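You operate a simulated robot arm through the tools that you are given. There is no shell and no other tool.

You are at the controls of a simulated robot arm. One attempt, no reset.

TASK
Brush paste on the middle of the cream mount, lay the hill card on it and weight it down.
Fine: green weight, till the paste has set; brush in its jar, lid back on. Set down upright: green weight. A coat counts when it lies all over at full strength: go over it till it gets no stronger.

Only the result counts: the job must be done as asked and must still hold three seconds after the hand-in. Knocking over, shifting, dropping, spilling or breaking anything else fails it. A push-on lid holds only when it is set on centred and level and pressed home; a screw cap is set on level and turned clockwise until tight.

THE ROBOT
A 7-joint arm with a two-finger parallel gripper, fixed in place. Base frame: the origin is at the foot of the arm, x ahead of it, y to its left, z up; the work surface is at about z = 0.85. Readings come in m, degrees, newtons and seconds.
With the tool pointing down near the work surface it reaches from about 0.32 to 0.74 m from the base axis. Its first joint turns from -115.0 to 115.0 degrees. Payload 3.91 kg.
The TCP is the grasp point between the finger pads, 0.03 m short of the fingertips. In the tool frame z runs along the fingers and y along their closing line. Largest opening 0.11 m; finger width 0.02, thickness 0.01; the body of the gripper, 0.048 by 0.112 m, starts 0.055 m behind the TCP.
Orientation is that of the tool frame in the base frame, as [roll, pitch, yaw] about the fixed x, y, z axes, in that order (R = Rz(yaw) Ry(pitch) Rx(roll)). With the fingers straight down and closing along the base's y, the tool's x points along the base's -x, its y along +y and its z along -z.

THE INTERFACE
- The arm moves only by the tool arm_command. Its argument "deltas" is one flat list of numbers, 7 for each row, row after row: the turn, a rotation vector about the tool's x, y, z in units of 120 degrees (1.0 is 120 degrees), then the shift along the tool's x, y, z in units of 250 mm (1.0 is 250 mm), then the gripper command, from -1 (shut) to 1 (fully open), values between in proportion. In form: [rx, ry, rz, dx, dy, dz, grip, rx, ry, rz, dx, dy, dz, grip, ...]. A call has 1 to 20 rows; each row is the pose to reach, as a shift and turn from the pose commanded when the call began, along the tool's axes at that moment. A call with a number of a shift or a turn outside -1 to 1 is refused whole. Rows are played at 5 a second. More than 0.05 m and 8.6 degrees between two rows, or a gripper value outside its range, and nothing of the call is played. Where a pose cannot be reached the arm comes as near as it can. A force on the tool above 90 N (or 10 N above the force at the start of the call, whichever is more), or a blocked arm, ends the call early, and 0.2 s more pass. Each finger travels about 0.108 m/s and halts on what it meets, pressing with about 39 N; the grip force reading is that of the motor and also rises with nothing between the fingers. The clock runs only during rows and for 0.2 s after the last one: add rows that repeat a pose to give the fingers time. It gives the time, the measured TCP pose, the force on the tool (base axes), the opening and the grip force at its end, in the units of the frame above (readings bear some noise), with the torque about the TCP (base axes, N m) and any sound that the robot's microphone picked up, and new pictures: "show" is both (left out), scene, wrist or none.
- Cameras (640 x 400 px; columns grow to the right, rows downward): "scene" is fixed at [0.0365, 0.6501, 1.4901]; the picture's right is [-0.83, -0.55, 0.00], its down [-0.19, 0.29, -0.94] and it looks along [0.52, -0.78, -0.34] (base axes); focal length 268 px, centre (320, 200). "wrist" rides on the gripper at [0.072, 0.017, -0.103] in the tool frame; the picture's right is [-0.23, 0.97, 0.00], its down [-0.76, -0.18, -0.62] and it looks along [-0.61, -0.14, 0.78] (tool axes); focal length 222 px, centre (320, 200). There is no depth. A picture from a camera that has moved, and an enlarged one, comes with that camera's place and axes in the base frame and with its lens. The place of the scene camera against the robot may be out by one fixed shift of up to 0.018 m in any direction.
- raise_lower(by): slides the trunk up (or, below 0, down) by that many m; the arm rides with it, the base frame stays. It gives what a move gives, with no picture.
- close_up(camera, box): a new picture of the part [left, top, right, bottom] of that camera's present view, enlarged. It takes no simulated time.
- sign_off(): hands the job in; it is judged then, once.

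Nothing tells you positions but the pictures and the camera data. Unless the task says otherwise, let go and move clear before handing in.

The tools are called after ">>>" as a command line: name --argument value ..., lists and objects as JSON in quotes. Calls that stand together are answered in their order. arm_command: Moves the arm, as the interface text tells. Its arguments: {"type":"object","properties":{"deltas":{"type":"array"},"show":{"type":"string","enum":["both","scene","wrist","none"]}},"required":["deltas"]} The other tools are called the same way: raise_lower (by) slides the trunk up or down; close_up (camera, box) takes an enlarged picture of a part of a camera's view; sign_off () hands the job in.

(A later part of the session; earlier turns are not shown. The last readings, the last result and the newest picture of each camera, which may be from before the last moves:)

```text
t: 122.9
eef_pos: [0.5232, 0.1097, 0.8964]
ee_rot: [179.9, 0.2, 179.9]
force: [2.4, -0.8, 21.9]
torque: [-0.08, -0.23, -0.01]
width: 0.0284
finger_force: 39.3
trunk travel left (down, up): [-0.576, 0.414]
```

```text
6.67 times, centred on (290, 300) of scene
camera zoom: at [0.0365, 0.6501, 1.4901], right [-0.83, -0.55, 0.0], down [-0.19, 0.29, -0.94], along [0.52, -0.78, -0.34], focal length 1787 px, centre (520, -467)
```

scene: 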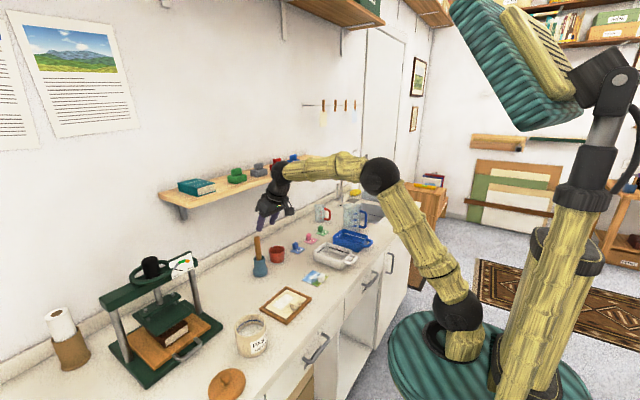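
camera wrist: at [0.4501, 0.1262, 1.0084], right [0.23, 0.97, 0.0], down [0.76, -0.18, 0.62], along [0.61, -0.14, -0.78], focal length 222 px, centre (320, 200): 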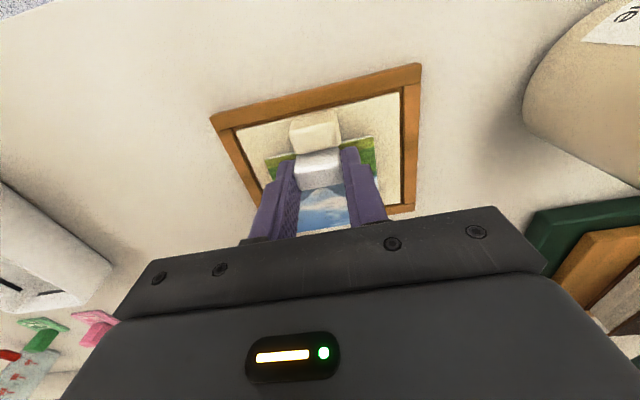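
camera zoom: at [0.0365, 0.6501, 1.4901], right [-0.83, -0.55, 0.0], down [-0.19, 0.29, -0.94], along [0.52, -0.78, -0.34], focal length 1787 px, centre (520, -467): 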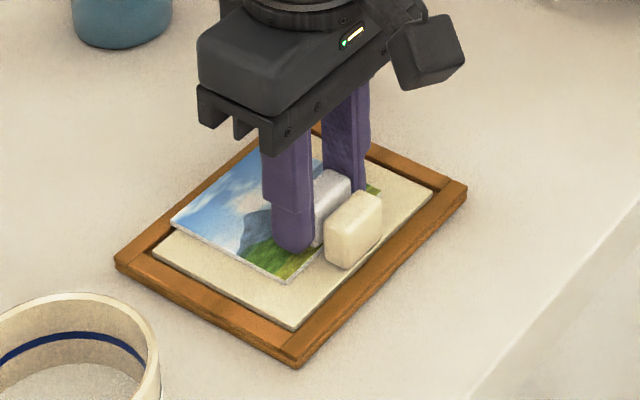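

Card is down on the paste (contact at the expected height). Release and rise.

>>> arm_command --deltas '[0, 0, 0, 0, 0, -0.003, -1, 0, 0, 0, 0, 0, -0.003, -0.2, 0, 0, 0, 0, 0, -0.003, -0.1, 0, 0, 0, 0, 0, -0.003, -0.1, 0, 0, 0, 0, 0, -0.08, -0.1, 0, 0, 0, 0, 0, -0.2, -0.1, 0, 0, 0, 0, 0, -0.36, -0.1, 0, 0, 0, 0, 0, -0.54, -0.1]' --show "wrist"

>>> close_up --camera "scene" --box '[255, 270, 325, 330]'

>>> close_up --camera "wrist" --box '[240, 60, 400, 220]'

```text
t: 124.7
eef_pos: [0.5264, 0.1094, 1.0308]
ee_rot: [179.8, 0.0, -179.9]
force: [-0.8, -0.2, -0.1]
torque: [0.0, 0.02, 0.0]
width: 0.0493
finger_force: 0.0
trunk travel left (down, up): [-0.576, 0.414]
camera wrist: at [0.4513, 0.127, 1.136], right [0.23, 0.97, 0.0], down [0.76, -0.18, 0.62], along [0.61, -0.14, -0.78], focal length 222 px, centre (320, 200)
```

wrist: 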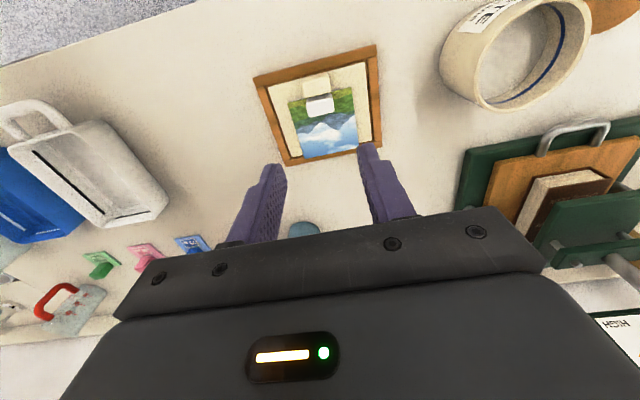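

```text
6.67 times, centred on (290, 300) of scene
camera zoom: at [0.0365, 0.6501, 1.4901], right [-0.83, -0.55, 0.0], down [-0.19, 0.29, -0.94], along [0.52, -0.78, -0.34], focal length 1787 px, centre (520, -467)
```

zoom: 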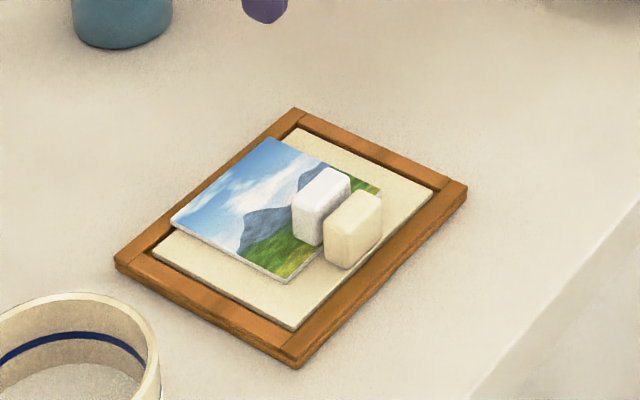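

```text
2.50 times, centred on (320, 140) of wrist
camera zoom: at [0.4513, 0.127, 1.136], right [0.23, 0.97, 0.0], down [0.76, -0.18, 0.62], along [0.61, -0.14, -0.78], focal length 555 px, centre (320, 350)
```

zoom: 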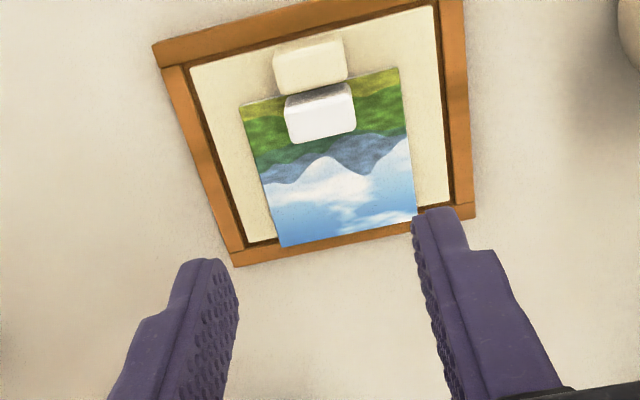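

Card lies on the mount as intended. Now the green weight on the shelf: raise the trunk and tilt the tool forward to look.

>>> raise_lower --by 0.22

>>> arm_command --deltas '[0, -0.065, 0, -0.05, -0.05, 0, 0, 0, -0.13, 0, -0.1, -0.1, 0, 0, 0, -0.195, 0, -0.15, -0.15, 0, 0, 0, -0.26, 0, -0.2, -0.2, 0, 0, 0, -0.32, 0, -0.25, -0.23, 0, 0, 0, -0.375, 0, -0.3, -0.23, 0, 0, 0, -0.375, 0, -0.3, -0.23, 0, 0]' --show "both"

>>> close_up --camera "wrist" --box '[160, 40, 480, 220]'

```text
t: 127.0
eef_pos: [0.5255, 0.1094, 1.2525]
ee_rot: [180.0, 0.0, -180.0]
force: [-0.4, 0.2, -0.5]
torque: [-0.01, -0.01, -0.06]
width: 0.0493
finger_force: 0.0
trunk travel left (down, up): [-0.796, 0.194]
```

```text
t: 128.7
eef_pos: [0.6001, 0.0517, 1.2506]
ee_rot: [180.0, 45.0, 180.0]
force: [0.2, 0.3, -0.6]
torque: [0.02, -0.02, 0.0]
width: 0.055
finger_force: 0.0
trunk travel left (down, up): [-0.796, 0.194]
camera wrist: at [0.4741, 0.0693, 1.2732], right [0.16, 0.97, 0.16], down [0.1, -0.18, 0.98], along [0.98, -0.14, -0.12], focal length 222 px, centre (320, 200)
```

scene: 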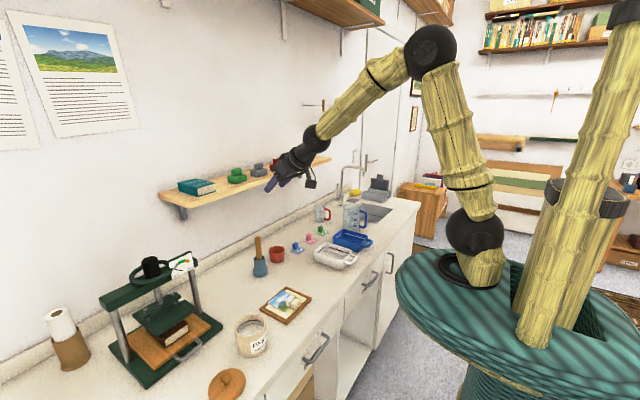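
wrist: 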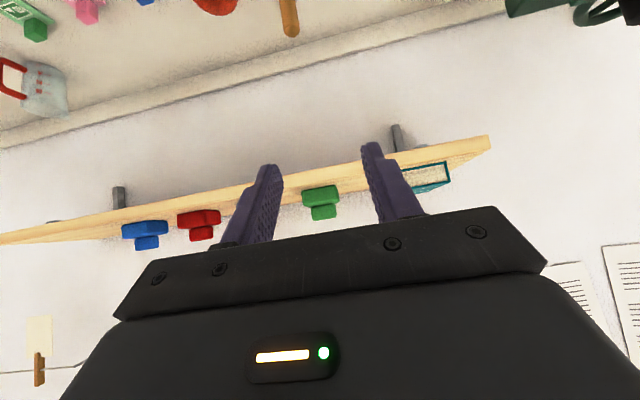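

```text
2.00 times, centred on (320, 130) of wrist
camera zoom: at [0.4741, 0.0693, 1.2732], right [0.16, 0.97, 0.16], down [0.1, -0.18, 0.98], along [0.98, -0.14, -0.12], focal length 444 px, centre (320, 340)
```

zoom: 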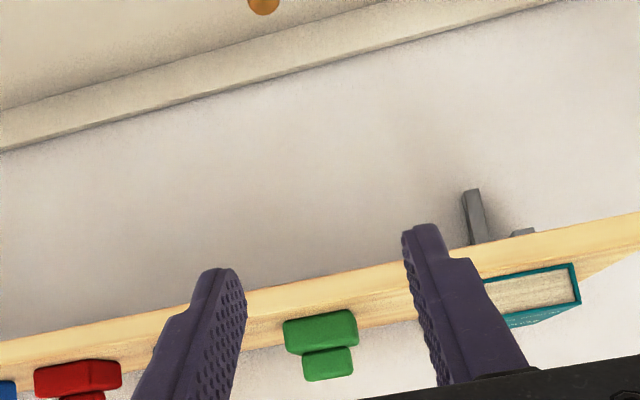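

>>> arm_command --deltas '[0, 0, 0, -0.15, -0.05, 0, 0.45, 0, 0, 0, -0.3, -0.1, 0, 0.45, 0, 0, 0, -0.4525, -0.14, 0, 0.45, 0, 0, 0, -0.4525, -0.14, 0, 0.45]' --show "both"

>>> close_up --camera "wrist" --box '[200, 60, 440, 220]'

>>> close_up --camera "scene" --box '[200, 140, 320, 210]'

```text
t: 129.7
eef_pos: [0.6795, 0.0167, 1.3332]
ee_rot: [179.8, 45.0, -179.9]
force: [0.2, 0.3, 0.3]
torque: [-0.01, -0.03, -0.01]
width: 0.0797
finger_force: 0.0
trunk travel left (down, up): [-0.796, 0.194]
camera wrist: at [0.5542, 0.034, 1.3554], right [0.16, 0.97, 0.16], down [0.1, -0.18, 0.98], along [0.98, -0.14, -0.12], focal length 222 px, centre (320, 200)
```

scene: 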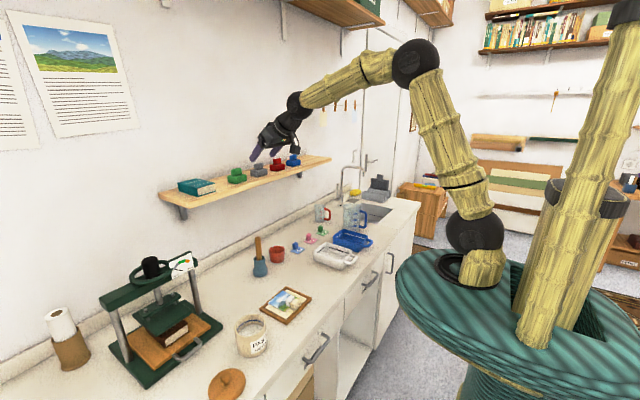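
wrist: 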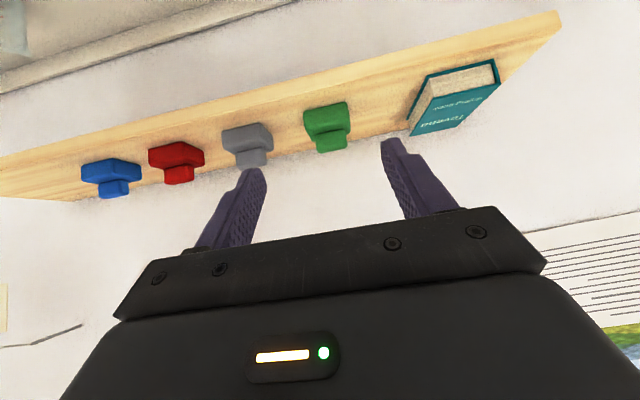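

```text
2.50 times, centred on (320, 140) of wrist
camera zoom: at [0.5542, 0.034, 1.3554], right [0.16, 0.97, 0.16], down [0.1, -0.18, 0.98], along [0.98, -0.14, -0.12], focal length 555 px, centre (320, 350)
```

zoom: 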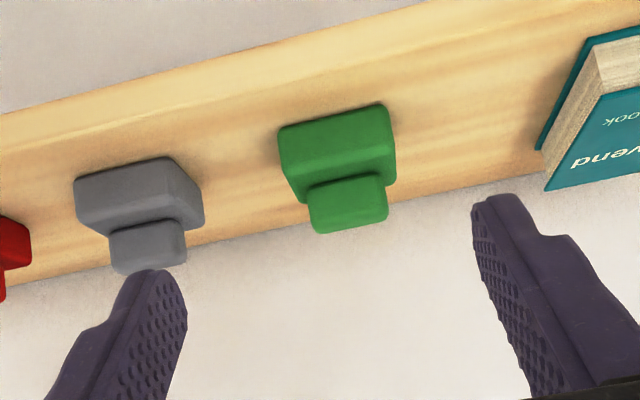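

```text
5.33 times, centred on (260, 175) of scene
camera zoom: at [0.0365, 0.6501, 1.4901], right [-0.83, -0.55, 0.0], down [-0.19, 0.29, -0.94], along [0.52, -0.78, -0.34], focal length 1429 px, centre (640, 333)
```

zoom: 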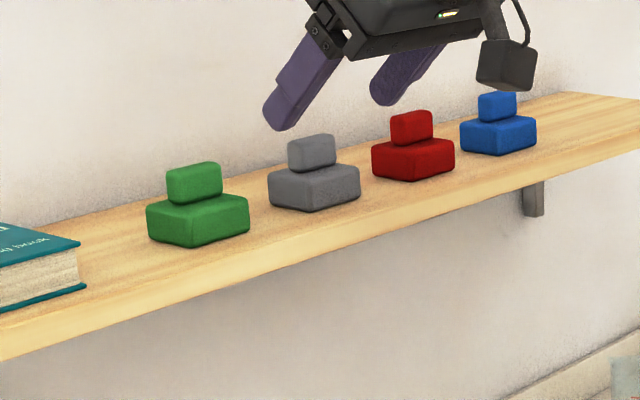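

>>> close_up --camera "wrist" --box '[290, 90, 370, 160]'

>>> close_up --camera "scene" --box '[220, 160, 260, 195]'

```text
5.71 times, centred on (330, 125) of wrist
camera zoom: at [0.5542, 0.034, 1.3554], right [0.16, 0.97, 0.16], down [0.1, -0.18, 0.98], along [0.98, -0.14, -0.12], focal length 1269 px, centre (263, 629)
```

zoom: 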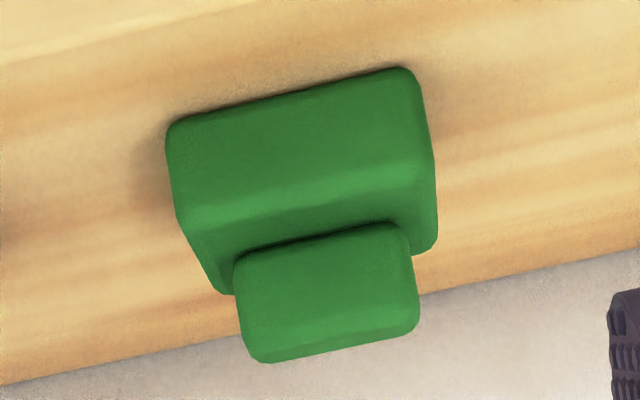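

```text
11.43 times, centred on (240, 178) of scene
camera zoom: at [0.0365, 0.6501, 1.4901], right [-0.83, -0.55, 0.0], down [-0.19, 0.29, -0.94], along [0.52, -0.78, -0.34], focal length 3063 px, centre (1234, 457)
```

zoom: 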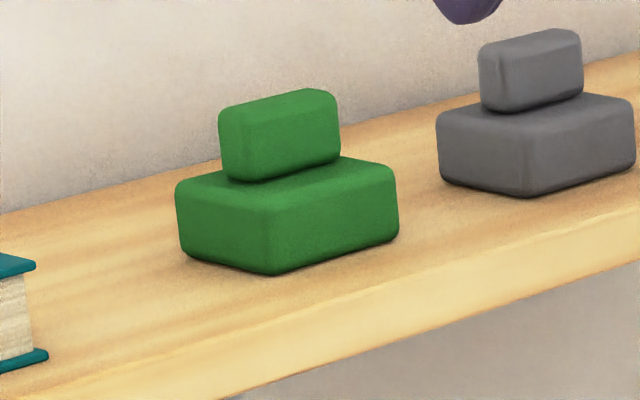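

Green weight: base about 5×5.4 cm centred near (0.832, 0.022), standing at z ≈ 1.214, handle top ≈ 1.258. I go to a pre-grasp along the 45° tool axis.

>>> arm_command --deltas '[0, 0, 0, -0.076, 0.007, 0.113, 0.1, 0, 0, 0, -0.152, 0.014, 0.226, 0.1, 0, 0, 0, -0.227, 0.021, 0.339, 0.1, 0, 0, 0, -0.227, 0.021, 0.339, 0.1]' --show "both"

>>> close_up --camera "wrist" --box '[240, 80, 400, 220]'

>>> close_up --camera "scene" --box '[205, 130, 285, 195]'

```text
t: 130.7
eef_pos: [0.7781, 0.0219, 1.312]
ee_rot: [179.9, 45.0, -179.9]
force: [-1.0, 0.0, 0.5]
torque: [-0.02, 0.0, 0.01]
width: 0.0606
finger_force: 0.2
trunk travel left (down, up): [-0.796, 0.194]
camera wrist: at [0.6539, 0.0396, 1.3356], right [0.16, 0.97, 0.16], down [0.1, -0.18, 0.98], along [0.98, -0.14, -0.12], focal length 222 px, centre (320, 200)
```

scene: 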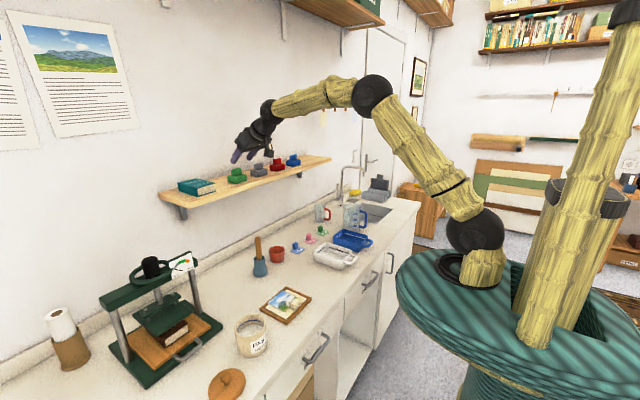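
wrist: 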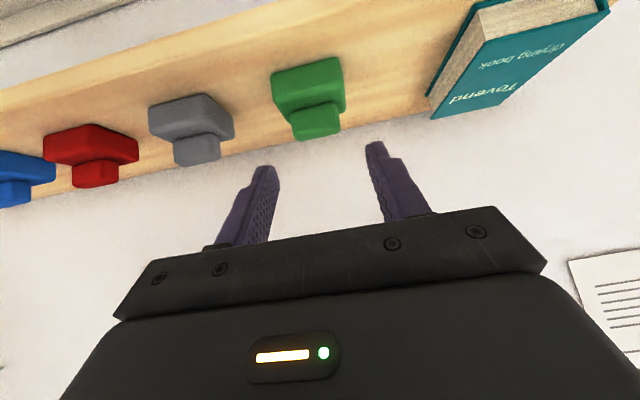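

```text
2.86 times, centred on (320, 150) of wrist
camera zoom: at [0.6539, 0.0396, 1.3356], right [0.16, 0.97, 0.16], down [0.1, -0.18, 0.98], along [0.98, -0.14, -0.12], focal length 635 px, centre (320, 343)
```

zoom: 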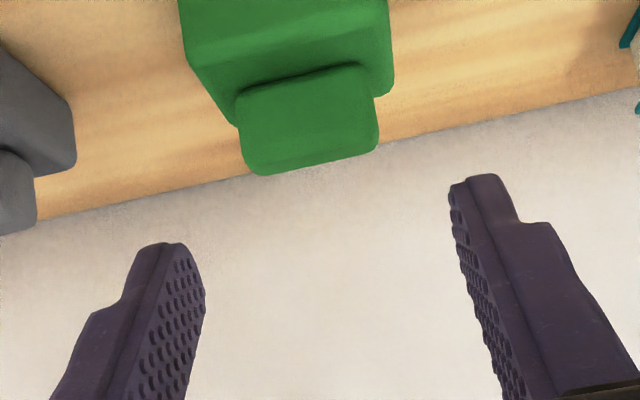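

```text
6.15 times, centred on (245, 162) of scene
camera zoom: at [0.0365, 0.6501, 1.4901], right [-0.83, -0.55, 0.0], down [-0.19, 0.29, -0.94], along [0.52, -0.78, -0.34], focal length 1649 px, centre (782, 431)
```

zoom: 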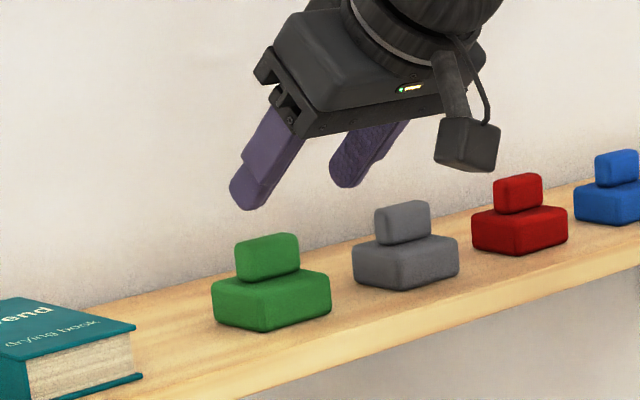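

>>> arm_command --deltas '[0, 0, 0, 0.005, 0, 0.08, 0.1, 0, 0, 0, 0.01, 0, 0.16, 0.1, 0, 0, 0, 0.0144, 0, 0.22, 0.1, 0, 0, 0, 0.0144, 0, 0.24, 0.1, 0, 0, 0, 0.0144, 0, 0.24, 0.1]' --show "both"

>>> close_up --camera "wrist" --box '[240, 100, 400, 240]'

>>> close_up --camera "scene" --box '[205, 140, 275, 195]'

```text
t: 131.8
eef_pos: [0.8195, 0.0223, 1.2658]
ee_rot: [179.9, 45.0, 180.0]
force: [0.4, 0.0, -0.3]
torque: [0.03, 0.01, 0.0]
width: 0.0604
finger_force: 0.0
trunk travel left (down, up): [-0.796, 0.194]
camera wrist: at [0.6951, 0.0405, 1.289], right [0.16, 0.97, 0.16], down [0.1, -0.18, 0.98], along [0.98, -0.14, -0.12], focal length 222 px, centre (320, 200)
```

scene: 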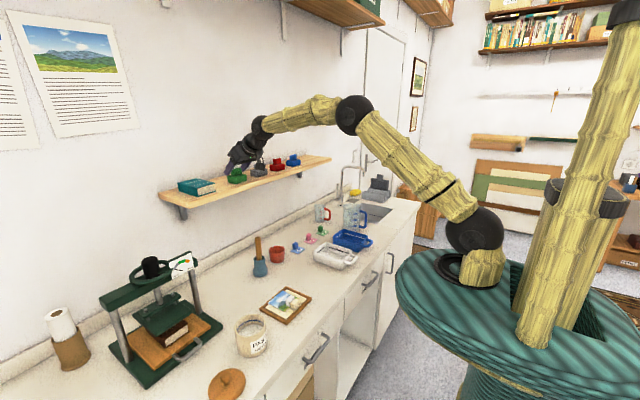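
wrist: 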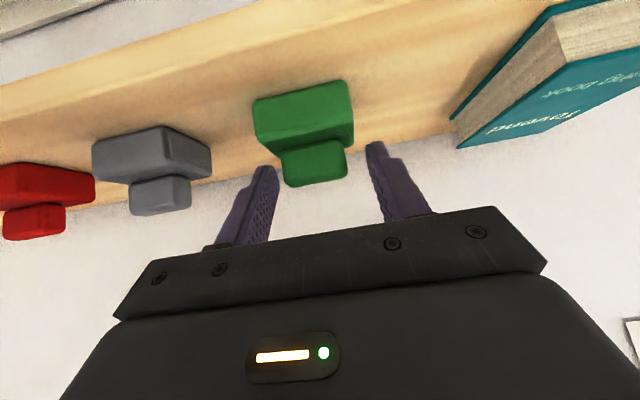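

```text
2.86 times, centred on (320, 170) of wrist
camera zoom: at [0.6951, 0.0405, 1.289], right [0.16, 0.97, 0.16], down [0.1, -0.18, 0.98], along [0.98, -0.14, -0.12], focal length 635 px, centre (320, 286)
```

zoom: 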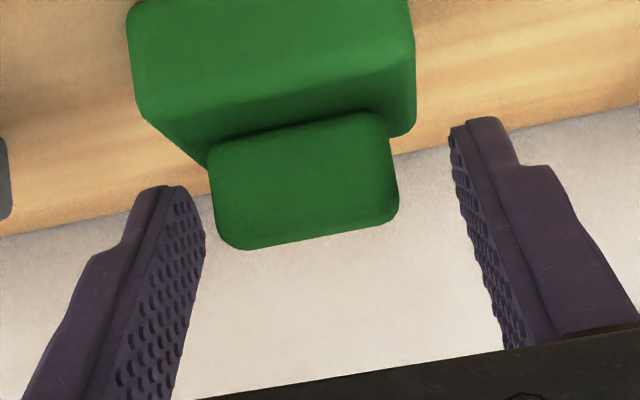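

```text
7.27 times, centred on (240, 168) of scene
camera zoom: at [0.0365, 0.6501, 1.4901], right [-0.83, -0.55, 0.0], down [-0.19, 0.29, -0.94], along [0.52, -0.78, -0.34], focal length 1949 px, centre (902, 436)
```

zoom: 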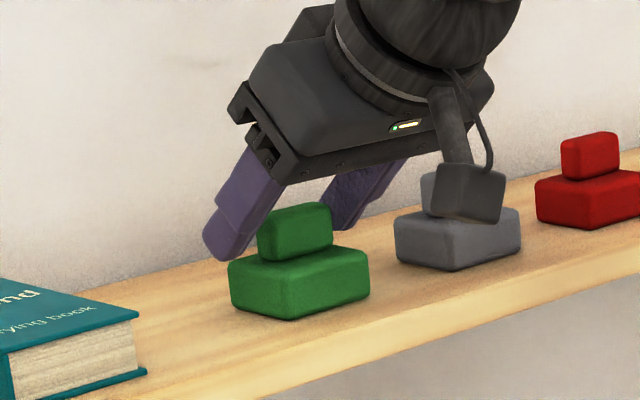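

>>> arm_command --deltas '[0, 0, 0, 0, -0.009, 0, 0.1, 0, 0, 0, 0, -0.009, 0, -0.3, 0, 0, 0, 0, -0.009, 0, -1, 0, 0, 0, 0, -0.009, 0, -1, 0, 0, 0, 0, -0.009, 0, -1]' --show "none"

>>> close_up --camera "wrist" --box '[240, 100, 400, 240]'

>>> close_up --camera "scene" --box '[205, 140, 275, 195]'

```text
t: 133.1
eef_pos: [0.8202, 0.0199, 1.267]
ee_rot: [180.0, 44.9, -180.0]
force: [0.0, -0.6, -0.3]
torque: [-0.01, 0.0, 0.0]
width: 0.0399
finger_force: 38.2
trunk travel left (down, up): [-0.796, 0.194]
```

```text
2.86 times, centred on (320, 170) of wrist
camera zoom: at [0.695, 0.0377, 1.2892], right [0.16, 0.97, 0.16], down [0.1, -0.18, 0.98], along [0.98, -0.14, -0.12], focal length 635 px, centre (320, 286)
```

zoom: 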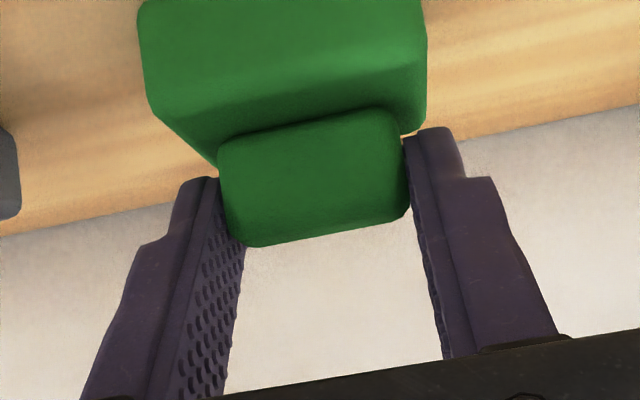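

```text
7.27 times, centred on (240, 168) of scene
camera zoom: at [0.0365, 0.6501, 1.4901], right [-0.83, -0.55, 0.0], down [-0.19, 0.29, -0.94], along [0.52, -0.78, -0.34], focal length 1949 px, centre (902, 436)
```

zoom: 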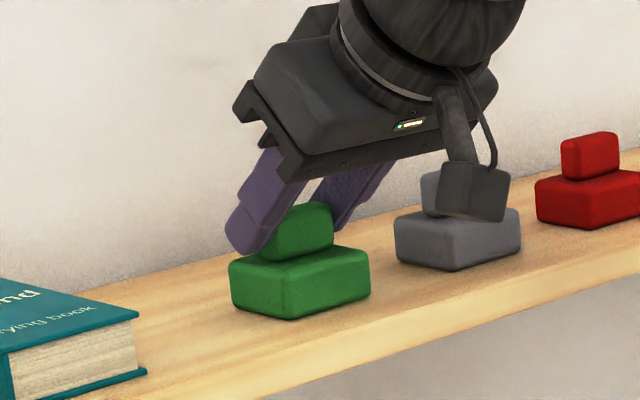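

>>> raise_lower --by 0.02

>>> close_up --camera "scene" --box '[205, 140, 275, 195]'

```text
t: 133.7
eef_pos: [0.8218, 0.0198, 1.2856]
ee_rot: [179.9, 45.0, 180.0]
force: [0.7, -0.3, -3.7]
torque: [0.01, 0.06, 0.0]
width: 0.0395
finger_force: 38.7
trunk travel left (down, up): [-0.816, 0.174]
```

```text
7.27 times, centred on (240, 168) of scene
camera zoom: at [0.0365, 0.6501, 1.4901], right [-0.83, -0.55, 0.0], down [-0.19, 0.29, -0.94], along [0.52, -0.78, -0.34], focal length 1949 px, centre (902, 436)
```

zoom: 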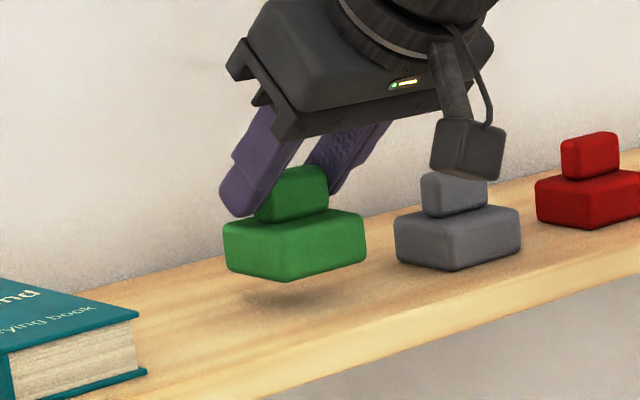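

Weight lifts level (about 3.5 N). I raise a little more, back straight off the shelf, then swing over the mount.

>>> raise_lower --by 0.03

>>> arm_command --deltas '[0, 0, 0, 0.11, 0, -0.11, -1, 0, 0, 0, 0.22, 0, -0.22, -1, 0, 0, 0, 0.33, 0, -0.33, -1, 0, 0, 0, 0.44, 0.07, -0.44, -1, 0, 0, 0, 0.53, 0.15, -0.53, -1, 0, 0, 0, 0.62, 0.23, -0.62, -1, 0, 0, 0, 0.7, 0.31, -0.7, -1, 0, 0, 0, 0.773, 0.361, -0.773, -1, 0, 0, 0, 0.773, 0.361, -0.773, -1]' --show "both"

>>> close_up --camera "wrist" --box '[200, 60, 440, 240]'

```text
t: 134.5
eef_pos: [0.8206, 0.02, 1.316]
ee_rot: [180.0, 44.9, 179.9]
force: [-0.3, 0.2, -2.8]
torque: [-0.01, 0.07, 0.0]
width: 0.0394
finger_force: 39.6
trunk travel left (down, up): [-0.846, 0.144]
```

```text
t: 136.5
eef_pos: [0.5465, 0.111, 1.3162]
ee_rot: [179.9, 44.9, 180.0]
force: [0.1, -0.5, -3.6]
torque: [-0.02, 0.05, -0.01]
width: 0.0395
finger_force: 39.2
trunk travel left (down, up): [-0.846, 0.144]
camera wrist: at [0.4219, 0.1279, 1.339], right [0.16, 0.97, 0.16], down [0.1, -0.18, 0.98], along [0.98, -0.14, -0.13], focal length 222 px, centre (320, 200)
```

scene: 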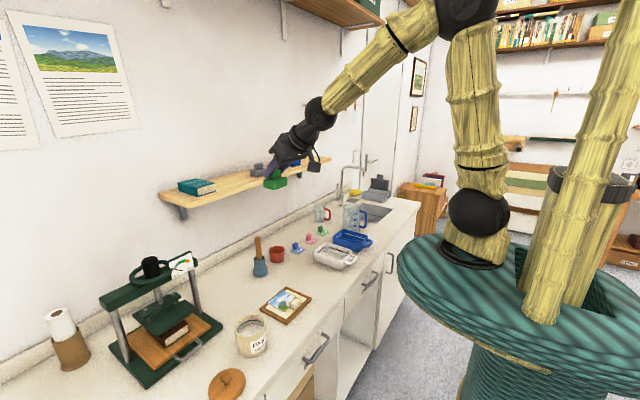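
wrist: 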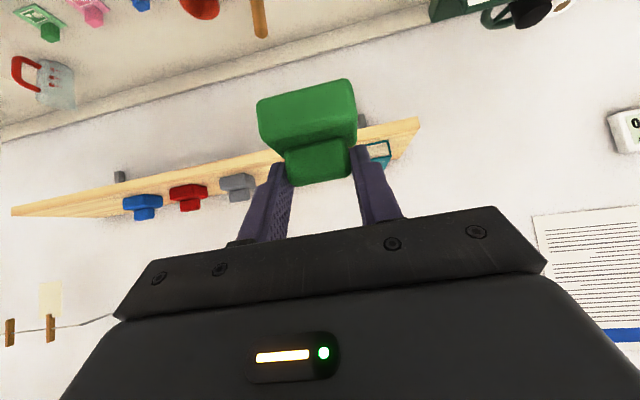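

```text
2.22 times, centred on (320, 150) of wrist
camera zoom: at [0.4219, 0.1279, 1.339], right [0.16, 0.97, 0.16], down [0.1, -0.18, 0.98], along [0.98, -0.14, -0.13], focal length 494 px, centre (320, 311)
```

zoom: 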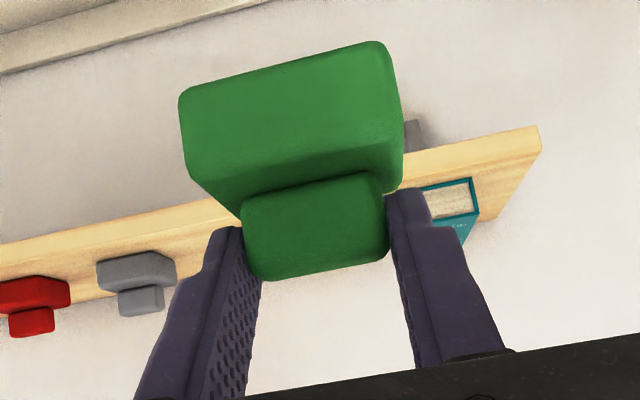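

>>> raise_lower --by -0.34

>>> arm_command --deltas '[0, 0, 0, 0, 0, 0, -1]' --show "both"

>>> close_up --camera "scene" --box '[240, 250, 340, 330]'

>>> close_up --camera "wrist" --box '[200, 20, 440, 220]'

```text
t: 139.8
eef_pos: [0.5468, 0.1103, 0.978]
ee_rot: [-180.0, 45.0, -180.0]
force: [-0.1, -0.3, -3.3]
torque: [-0.01, 0.06, 0.0]
width: 0.0395
finger_force: 39.1
trunk travel left (down, up): [-0.506, 0.484]
```

```text
t: 140.2
eef_pos: [0.5463, 0.1114, 0.9771]
ee_rot: [-180.0, 44.9, -180.0]
force: [1.0, 0.1, -3.6]
torque: [-0.03, 0.03, -0.01]
width: 0.0396
finger_force: 38.7
trunk travel left (down, up): [-0.506, 0.484]
camera wrist: at [0.4211, 0.1285, 0.9993], right [0.16, 0.97, 0.16], down [0.1, -0.18, 0.98], along [0.98, -0.14, -0.12], focal length 222 px, centre (320, 200)
```

scene: 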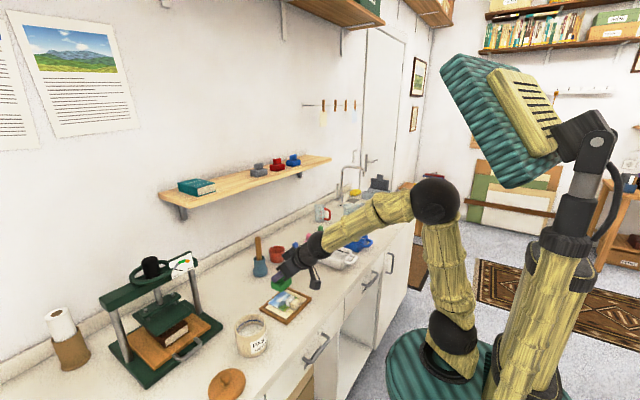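
wrist: 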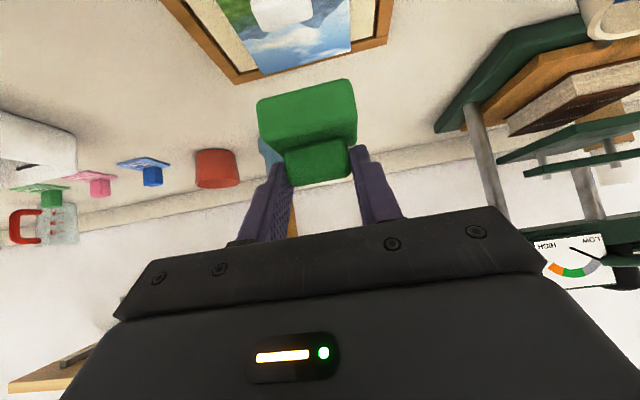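

```text
5.00 times, centred on (290, 290) of scene
camera zoom: at [0.0365, 0.6501, 1.4901], right [-0.83, -0.55, 0.0], down [-0.19, 0.29, -0.94], along [0.52, -0.78, -0.34], focal length 1340 px, centre (470, -250)
```

zoom: 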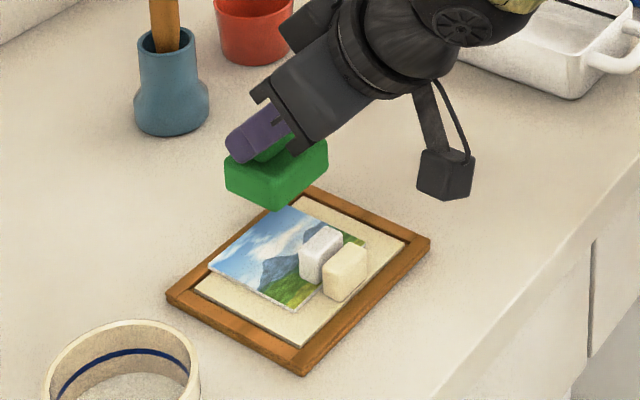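

```text
2.00 times, centred on (320, 120) of wrist
camera zoom: at [0.4211, 0.1285, 0.9993], right [0.16, 0.97, 0.16], down [0.1, -0.18, 0.98], along [0.98, -0.14, -0.12], focal length 444 px, centre (320, 360)
```

zoom: 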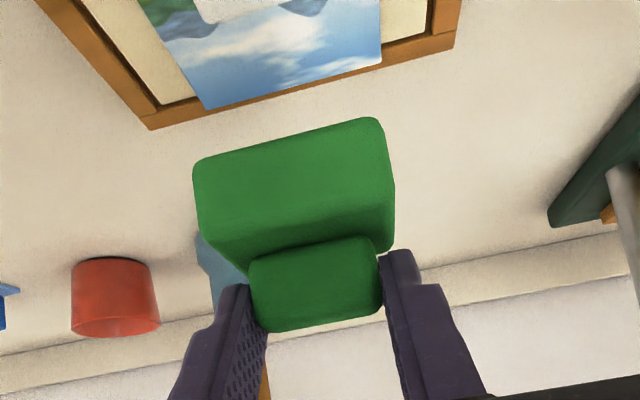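

>>> arm_command --deltas '[0, 0, 0, 0.04, 0, 0.05, -1, 0, 0, 0, 0.084, 0, 0.098, -1, 0, 0, 0, 0.084, 0, 0.098, -1]' --show "none"

>>> close_up --camera "scene" --box '[255, 270, 325, 325]'

>>> close_up --camera "wrist" --box '[220, 0, 420, 160]'

```text
t: 141.0
eef_pos: [0.5486, 0.1127, 0.9433]
ee_rot: [179.9, 44.9, -179.9]
force: [-0.7, -0.2, -4.1]
torque: [-0.02, 0.03, 0.02]
width: 0.0396
finger_force: 39.2
trunk travel left (down, up): [-0.506, 0.484]
```

```text
7.27 times, centred on (290, 298) of scene
camera zoom: at [0.0365, 0.6501, 1.4901], right [-0.83, -0.55, 0.0], down [-0.19, 0.29, -0.94], along [0.52, -0.78, -0.34], focal length 1949 px, centre (538, -509)
```

zoom: 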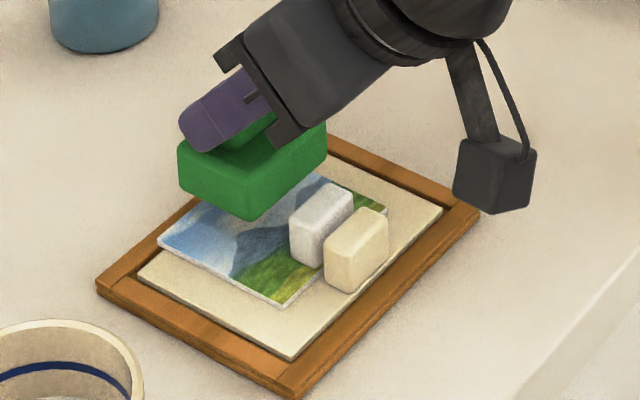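

```text
2.50 times, centred on (320, 80) of wrist
camera zoom: at [0.4244, 0.1299, 0.967], right [0.16, 0.97, 0.16], down [0.1, -0.18, 0.98], along [0.98, -0.14, -0.12], focal length 555 px, centre (320, 500)
```

zoom: 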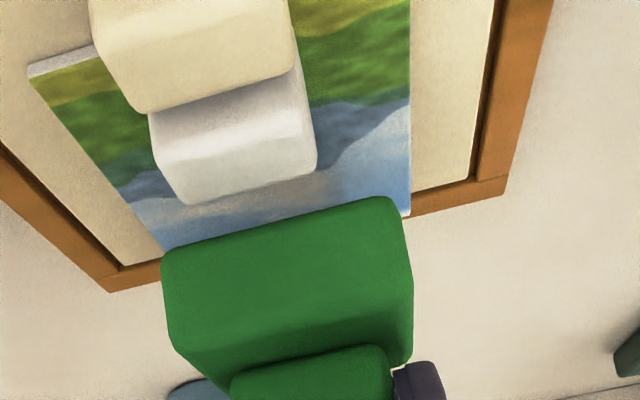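

>>> arm_command --deltas '[0, 0, 0, 0.025, -0.006, 0.025, -1, 0, 0, 0, 0.05, -0.006, 0.05, -1, 0, 0, 0, 0.066, -0.006, 0.066, -1, 0, 0, 0, 0.066, -0.006, 0.066, -1]' --show "none"

>>> close_up --camera "scene" --box '[255, 270, 325, 325]'

>>> close_up --camera "wrist" --box '[220, 0, 420, 160]'

```text
t: 142.0
eef_pos: [0.5492, 0.1102, 0.9208]
ee_rot: [180.0, 44.9, -179.9]
force: [0.1, 0.9, -3.1]
torque: [-0.01, 0.06, 0.02]
width: 0.0396
finger_force: 39.4
trunk travel left (down, up): [-0.506, 0.484]
```

```text
7.27 times, centred on (290, 298) of scene
camera zoom: at [0.0365, 0.6501, 1.4901], right [-0.83, -0.55, 0.0], down [-0.19, 0.29, -0.94], along [0.52, -0.78, -0.34], focal length 1949 px, centre (538, -509)
```

zoom: 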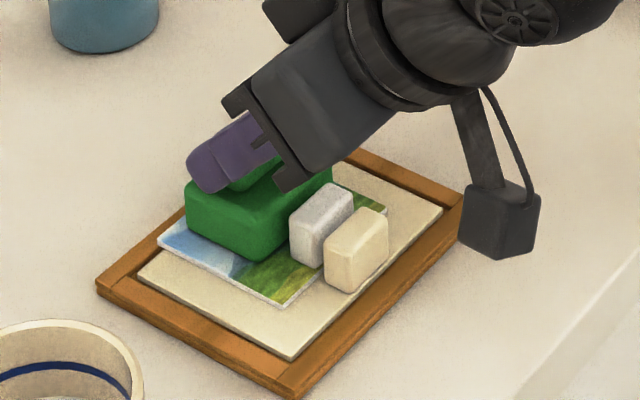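

```text
2.50 times, centred on (320, 80) of wrist
camera zoom: at [0.4237, 0.128, 0.9439], right [0.16, 0.97, 0.16], down [0.1, -0.18, 0.98], along [0.98, -0.14, -0.12], focal length 555 px, centre (320, 500)
```

zoom: 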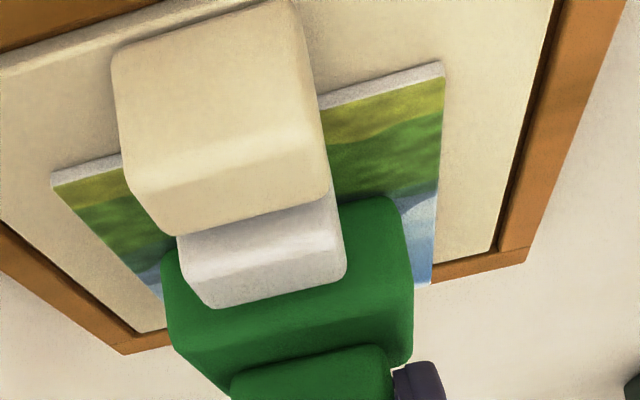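

>>> arm_command --deltas '[0, 0, 0, 0.0057, 0, 0.0057, -1, 0, 0, 0, 0.0057, 0, 0.0057, -1]' --show "none"

>>> arm_command --deltas '[0, 0, 0, 0.0042, 0, 0.0042, -1, 0, 0, 0, 0.0042, 0, 0.0042, -1]' --show "none"

>>> arm_command --deltas '[0, 0, 0, 0.0042, 0, 0.0042, -1, 0, 0, 0, 0.0042, 0, 0.0042, -1]' --show "none"

```text
t: 142.6
eef_pos: [0.5491, 0.1104, 0.9213]
ee_rot: [179.9, 45.0, 179.9]
force: [-0.3, -0.2, 5.2]
torque: [-0.06, 0.05, 0.02]
width: 0.0397
finger_force: 39.3
trunk travel left (down, up): [-0.506, 0.484]
```

```text
t: 143.2
eef_pos: [0.5491, 0.11, 0.9187]
ee_rot: [179.7, 45.3, 179.9]
force: [1.0, 0.9, 16.3]
torque: [-0.02, 0.01, 0.04]
width: 0.0398
finger_force: 38.9
trunk travel left (down, up): [-0.506, 0.484]
```

```text
t: 143.8
eef_pos: [0.5494, 0.1101, 0.9189]
ee_rot: [179.7, 45.3, 179.9]
force: [2.9, 1.8, 31.9]
torque: [-0.1, -0.08, 0.02]
width: 0.0394
finger_force: 39.6
trunk travel left (down, up): [-0.506, 0.484]
```

>>> arm_command --deltas '[0, 0, 0, -0.007, 0, -0.007, -1, 0, 0, 0, -0.007, 0, -0.007, -1]' --show "none"

>>> close_up --camera "scene" --box '[255, 270, 325, 325]'

>>> close_up --camera "wrist" --box '[220, 0, 420, 160]'

```text
t: 144.4
eef_pos: [0.5484, 0.1106, 0.9186]
ee_rot: [-179.9, 45.0, -180.0]
force: [5.4, 0.3, 17.5]
torque: [-0.02, -0.43, 0.01]
width: 0.0395
finger_force: 38.7
trunk travel left (down, up): [-0.506, 0.484]
```

```text
7.27 times, centred on (290, 298) of scene
camera zoom: at [0.0365, 0.6501, 1.4901], right [-0.83, -0.55, 0.0], down [-0.19, 0.29, -0.94], along [0.52, -0.78, -0.34], focal length 1949 px, centre (538, -509)
```

zoom: 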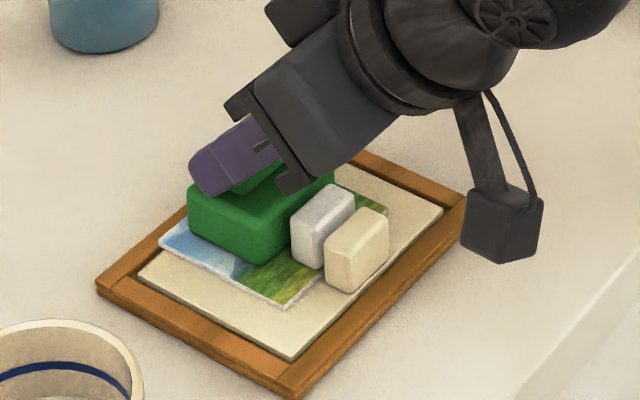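

```text
2.50 times, centred on (320, 80) of wrist
camera zoom: at [0.4226, 0.1278, 0.9425], right [0.16, 0.97, 0.16], down [0.1, -0.18, 0.98], along [0.98, -0.14, -0.12], focal length 555 px, centre (320, 500)
```

zoom: 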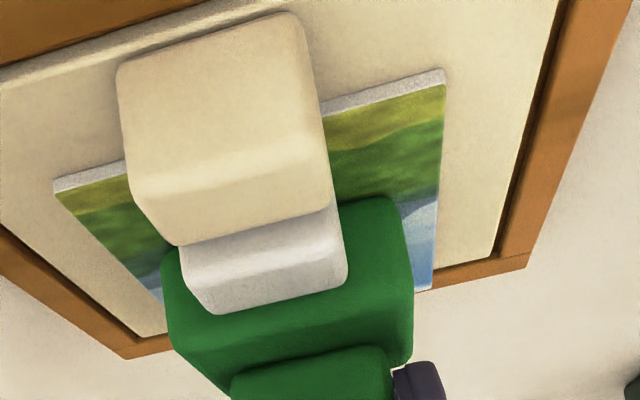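

>>> arm_command --deltas '[0, 0, 0, -0.005, 0, -0.005, -1, 0, 0, 0, -0.005, 0, -0.005, -1]' --show "none"

```text
t: 145.0
eef_pos: [0.5473, 0.1102, 0.9193]
ee_rot: [-179.9, 44.8, -179.9]
force: [0.8, 1.0, 4.2]
torque: [0.11, -0.15, 0.03]
width: 0.0395
finger_force: 39.2
trunk travel left (down, up): [-0.506, 0.484]
```

>>> arm_command --deltas '[0, 0, 0, 0, 0, 0, -0.2, 0, 0, 0, 0, 0, 0, 0.1, 0, 0, 0, 0, 0, 0, 0.1, 0, 0, 0, 0, 0, -0.05, 0.1, 0, 0, 0, 0, 0, -0.15, 0.1, 0, 0, 0, 0, 0, -0.3, 0.1, 0, 0, 0, 0, 0, -0.45, 0.1]' --show "both"

>>> close_up --camera "scene" --box '[255, 270, 325, 325]'

>>> close_up --camera "wrist" --box '[200, 0, 440, 180]'

```text
t: 146.6
eef_pos: [0.4719, 0.106, 0.9924]
ee_rot: [-178.8, 43.9, 179.7]
force: [-1.1, 2.7, 0.1]
torque: [-0.17, -0.05, -0.21]
width: 0.0602
finger_force: 0.1
out of reach, approached as far as the arm can: row 7
trunk travel left (down, up): [-0.506, 0.484]
camera wrist: at [0.3468, 0.1268, 1.017], right [0.18, 0.97, 0.14], down [0.11, -0.17, 0.98], along [0.98, -0.16, -0.14], focal length 222 px, centre (320, 200)
```

scene: 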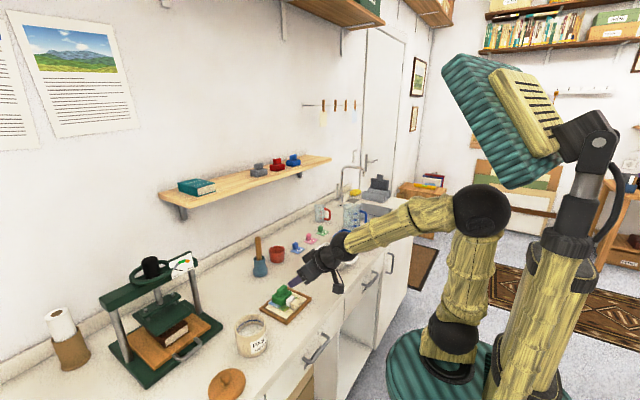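
wrist: 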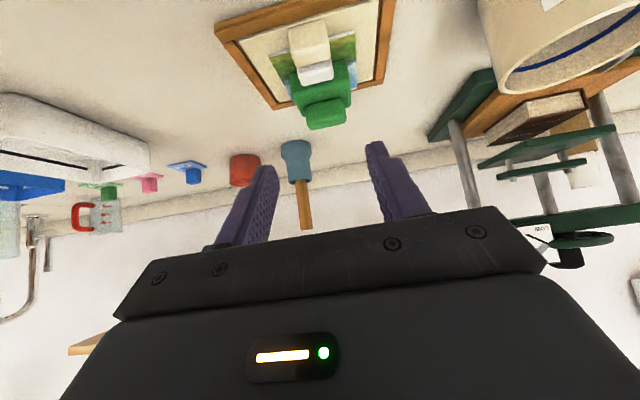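

```text
7.27 times, centred on (290, 298) of scene
camera zoom: at [0.0365, 0.6501, 1.4901], right [-0.83, -0.55, 0.0], down [-0.19, 0.29, -0.94], along [0.52, -0.78, -0.34], focal length 1949 px, centre (538, -509)
```

zoom: 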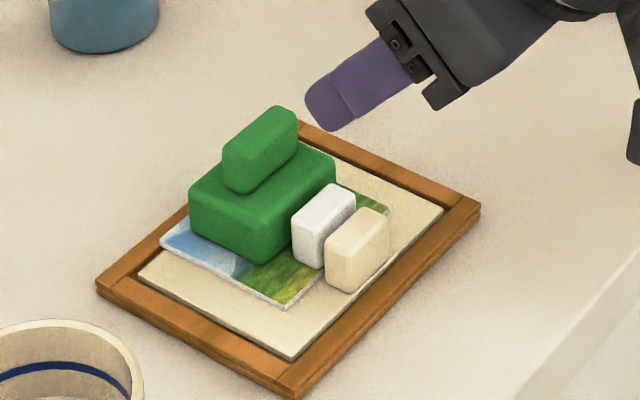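

```text
2.22 times, centred on (320, 90) of wrist
camera zoom: at [0.3468, 0.1268, 1.017], right [0.18, 0.97, 0.14], down [0.11, -0.17, 0.98], along [0.98, -0.16, -0.14], focal length 494 px, centre (320, 444)
```

zoom: 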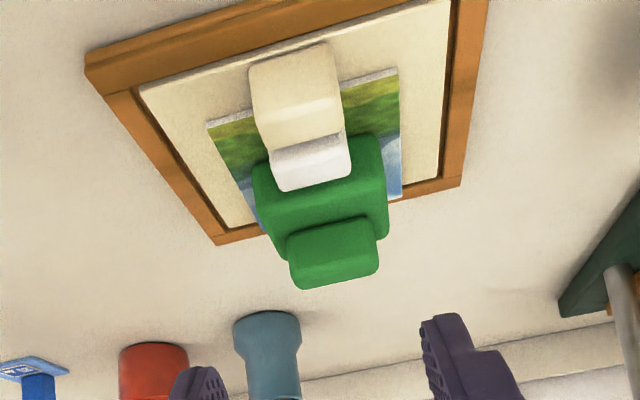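

The weight stands upright on the card. While the paste sets, I put the lid back: first raise and bring the tool vertical.

>>> raise_lower --by 0.12

>>> arm_command --deltas '[0, 0.06, 0, -0.05, 0, 0.03, 0, 0, 0.12, 0, -0.1, 0.03, 0.05, 0, 0, 0.18, 0, -0.12, 0.1, 0.06, 0, 0, 0.24, 0, -0.12, 0.2, 0.06, 0, 0, 0.3, 0, -0.12, 0.3, 0.06, 0, 0, 0.366, 0, -0.12, 0.4, 0.06, 0, 0, 0.366, 0, -0.12, 0.5, 0.06, 0, 0, 0.366, 0, -0.12, 0.5, 0.06, 0]' --show "both"

```text
t: 148.1
eef_pos: [0.4728, 0.1073, 1.1119]
ee_rot: [-179.0, 44.1, 179.9]
force: [-0.5, -0.4, 0.5]
torque: [-0.02, -0.01, 0.01]
width: 0.0607
finger_force: 0.0
trunk travel left (down, up): [-0.626, 0.364]
```

```text
t: 149.9
eef_pos: [0.5057, 0.2323, 1.1209]
ee_rot: [-179.3, 0.0, 179.1]
force: [-1.3, -0.6, 0.7]
torque: [0.01, 0.04, 0.01]
width: 0.0548
finger_force: 0.1
trunk travel left (down, up): [-0.626, 0.364]
camera wrist: at [0.4321, 0.2529, 1.2248], right [0.24, 0.97, -0.01], down [0.76, -0.18, 0.63], along [0.61, -0.16, -0.78], focal length 222 px, centre (320, 200)
```

scene: 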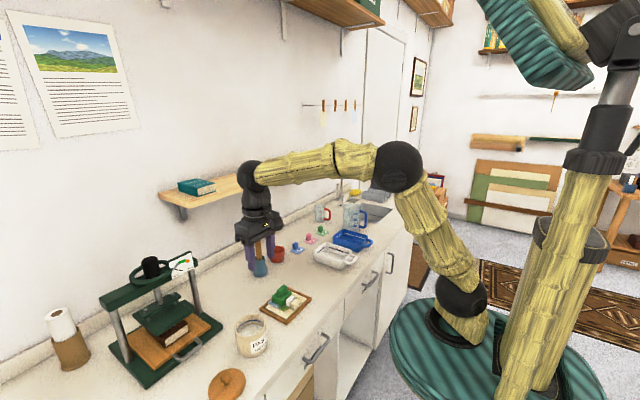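
wrist: 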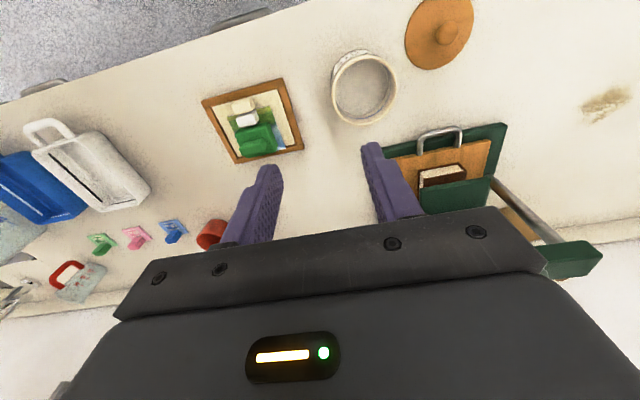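

>>> arm_command --deltas '[-0.0058, 0, -0.0075, -0.024, 0.1, 0.06, 0, -0.0058, 0, -0.0075, -0.048, 0.207, 0.12, 0, -0.0058, 0, -0.0075, -0.048, 0.207, 0.24, 0, -0.0058, 0, -0.0075, -0.048, 0.207, 0.24, 0]' --show "wrist"

>>> close_up --camera "wrist" --box '[240, 30, 400, 170]'

```text
t: 150.9
eef_pos: [0.519, 0.2825, 1.061]
ee_rot: [180.0, 0.2, -179.8]
force: [0.0, 0.8, 0.7]
torque: [-0.03, 0.06, 0.0]
width: 0.0549
finger_force: 0.0
trunk travel left (down, up): [-0.626, 0.364]
camera wrist: at [0.4446, 0.2995, 1.1645], right [0.22, 0.97, 0.0], down [0.76, -0.18, 0.63], along [0.61, -0.14, -0.78], focal length 222 px, centre (320, 200)
```

wrist: 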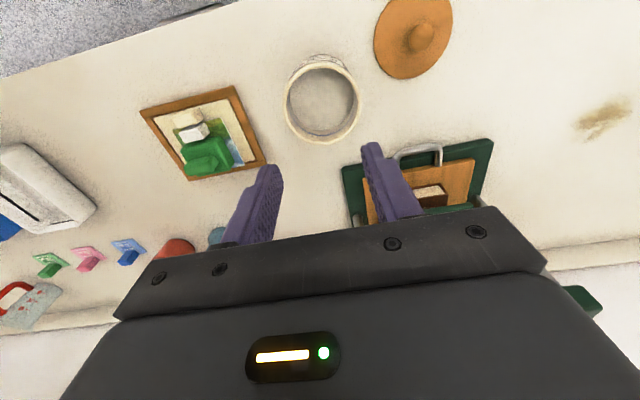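

```text
2.86 times, centred on (320, 100) of wrist
camera zoom: at [0.4446, 0.2995, 1.1645], right [0.22, 0.97, 0.0], down [0.76, -0.18, 0.63], along [0.61, -0.14, -0.78], focal length 635 px, centre (320, 486)
```

zoom: 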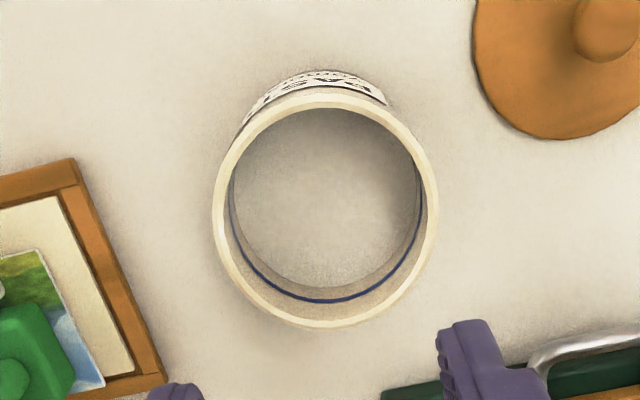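

>>> close_up --camera "scene" --box '[225, 305, 275, 360]'

>>> close_up --camera "scene" --box '[255, 275, 320, 325]'

```text
7.27 times, centred on (250, 332) of scene
camera zoom: at [0.0365, 0.6501, 1.4901], right [-0.83, -0.55, 0.0], down [-0.19, 0.29, -0.94], along [0.52, -0.78, -0.34], focal length 1949 px, centre (829, -764)
```

zoom: 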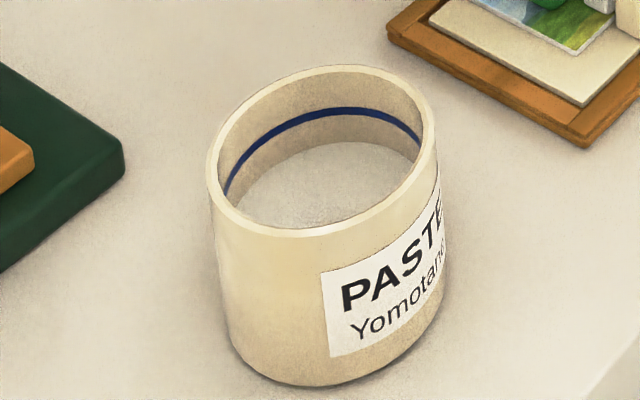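

```text
8.00 times, centred on (288, 300) of scene
camera zoom: at [0.0365, 0.6501, 1.4901], right [-0.83, -0.55, 0.0], down [-0.19, 0.29, -0.94], along [0.52, -0.78, -0.34], focal length 2144 px, centre (580, -600)
```

zoom: 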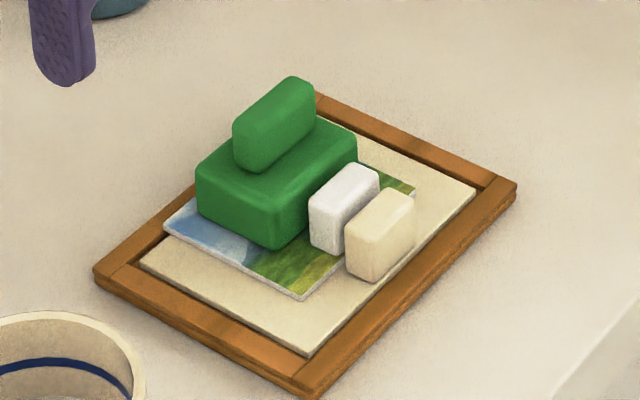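

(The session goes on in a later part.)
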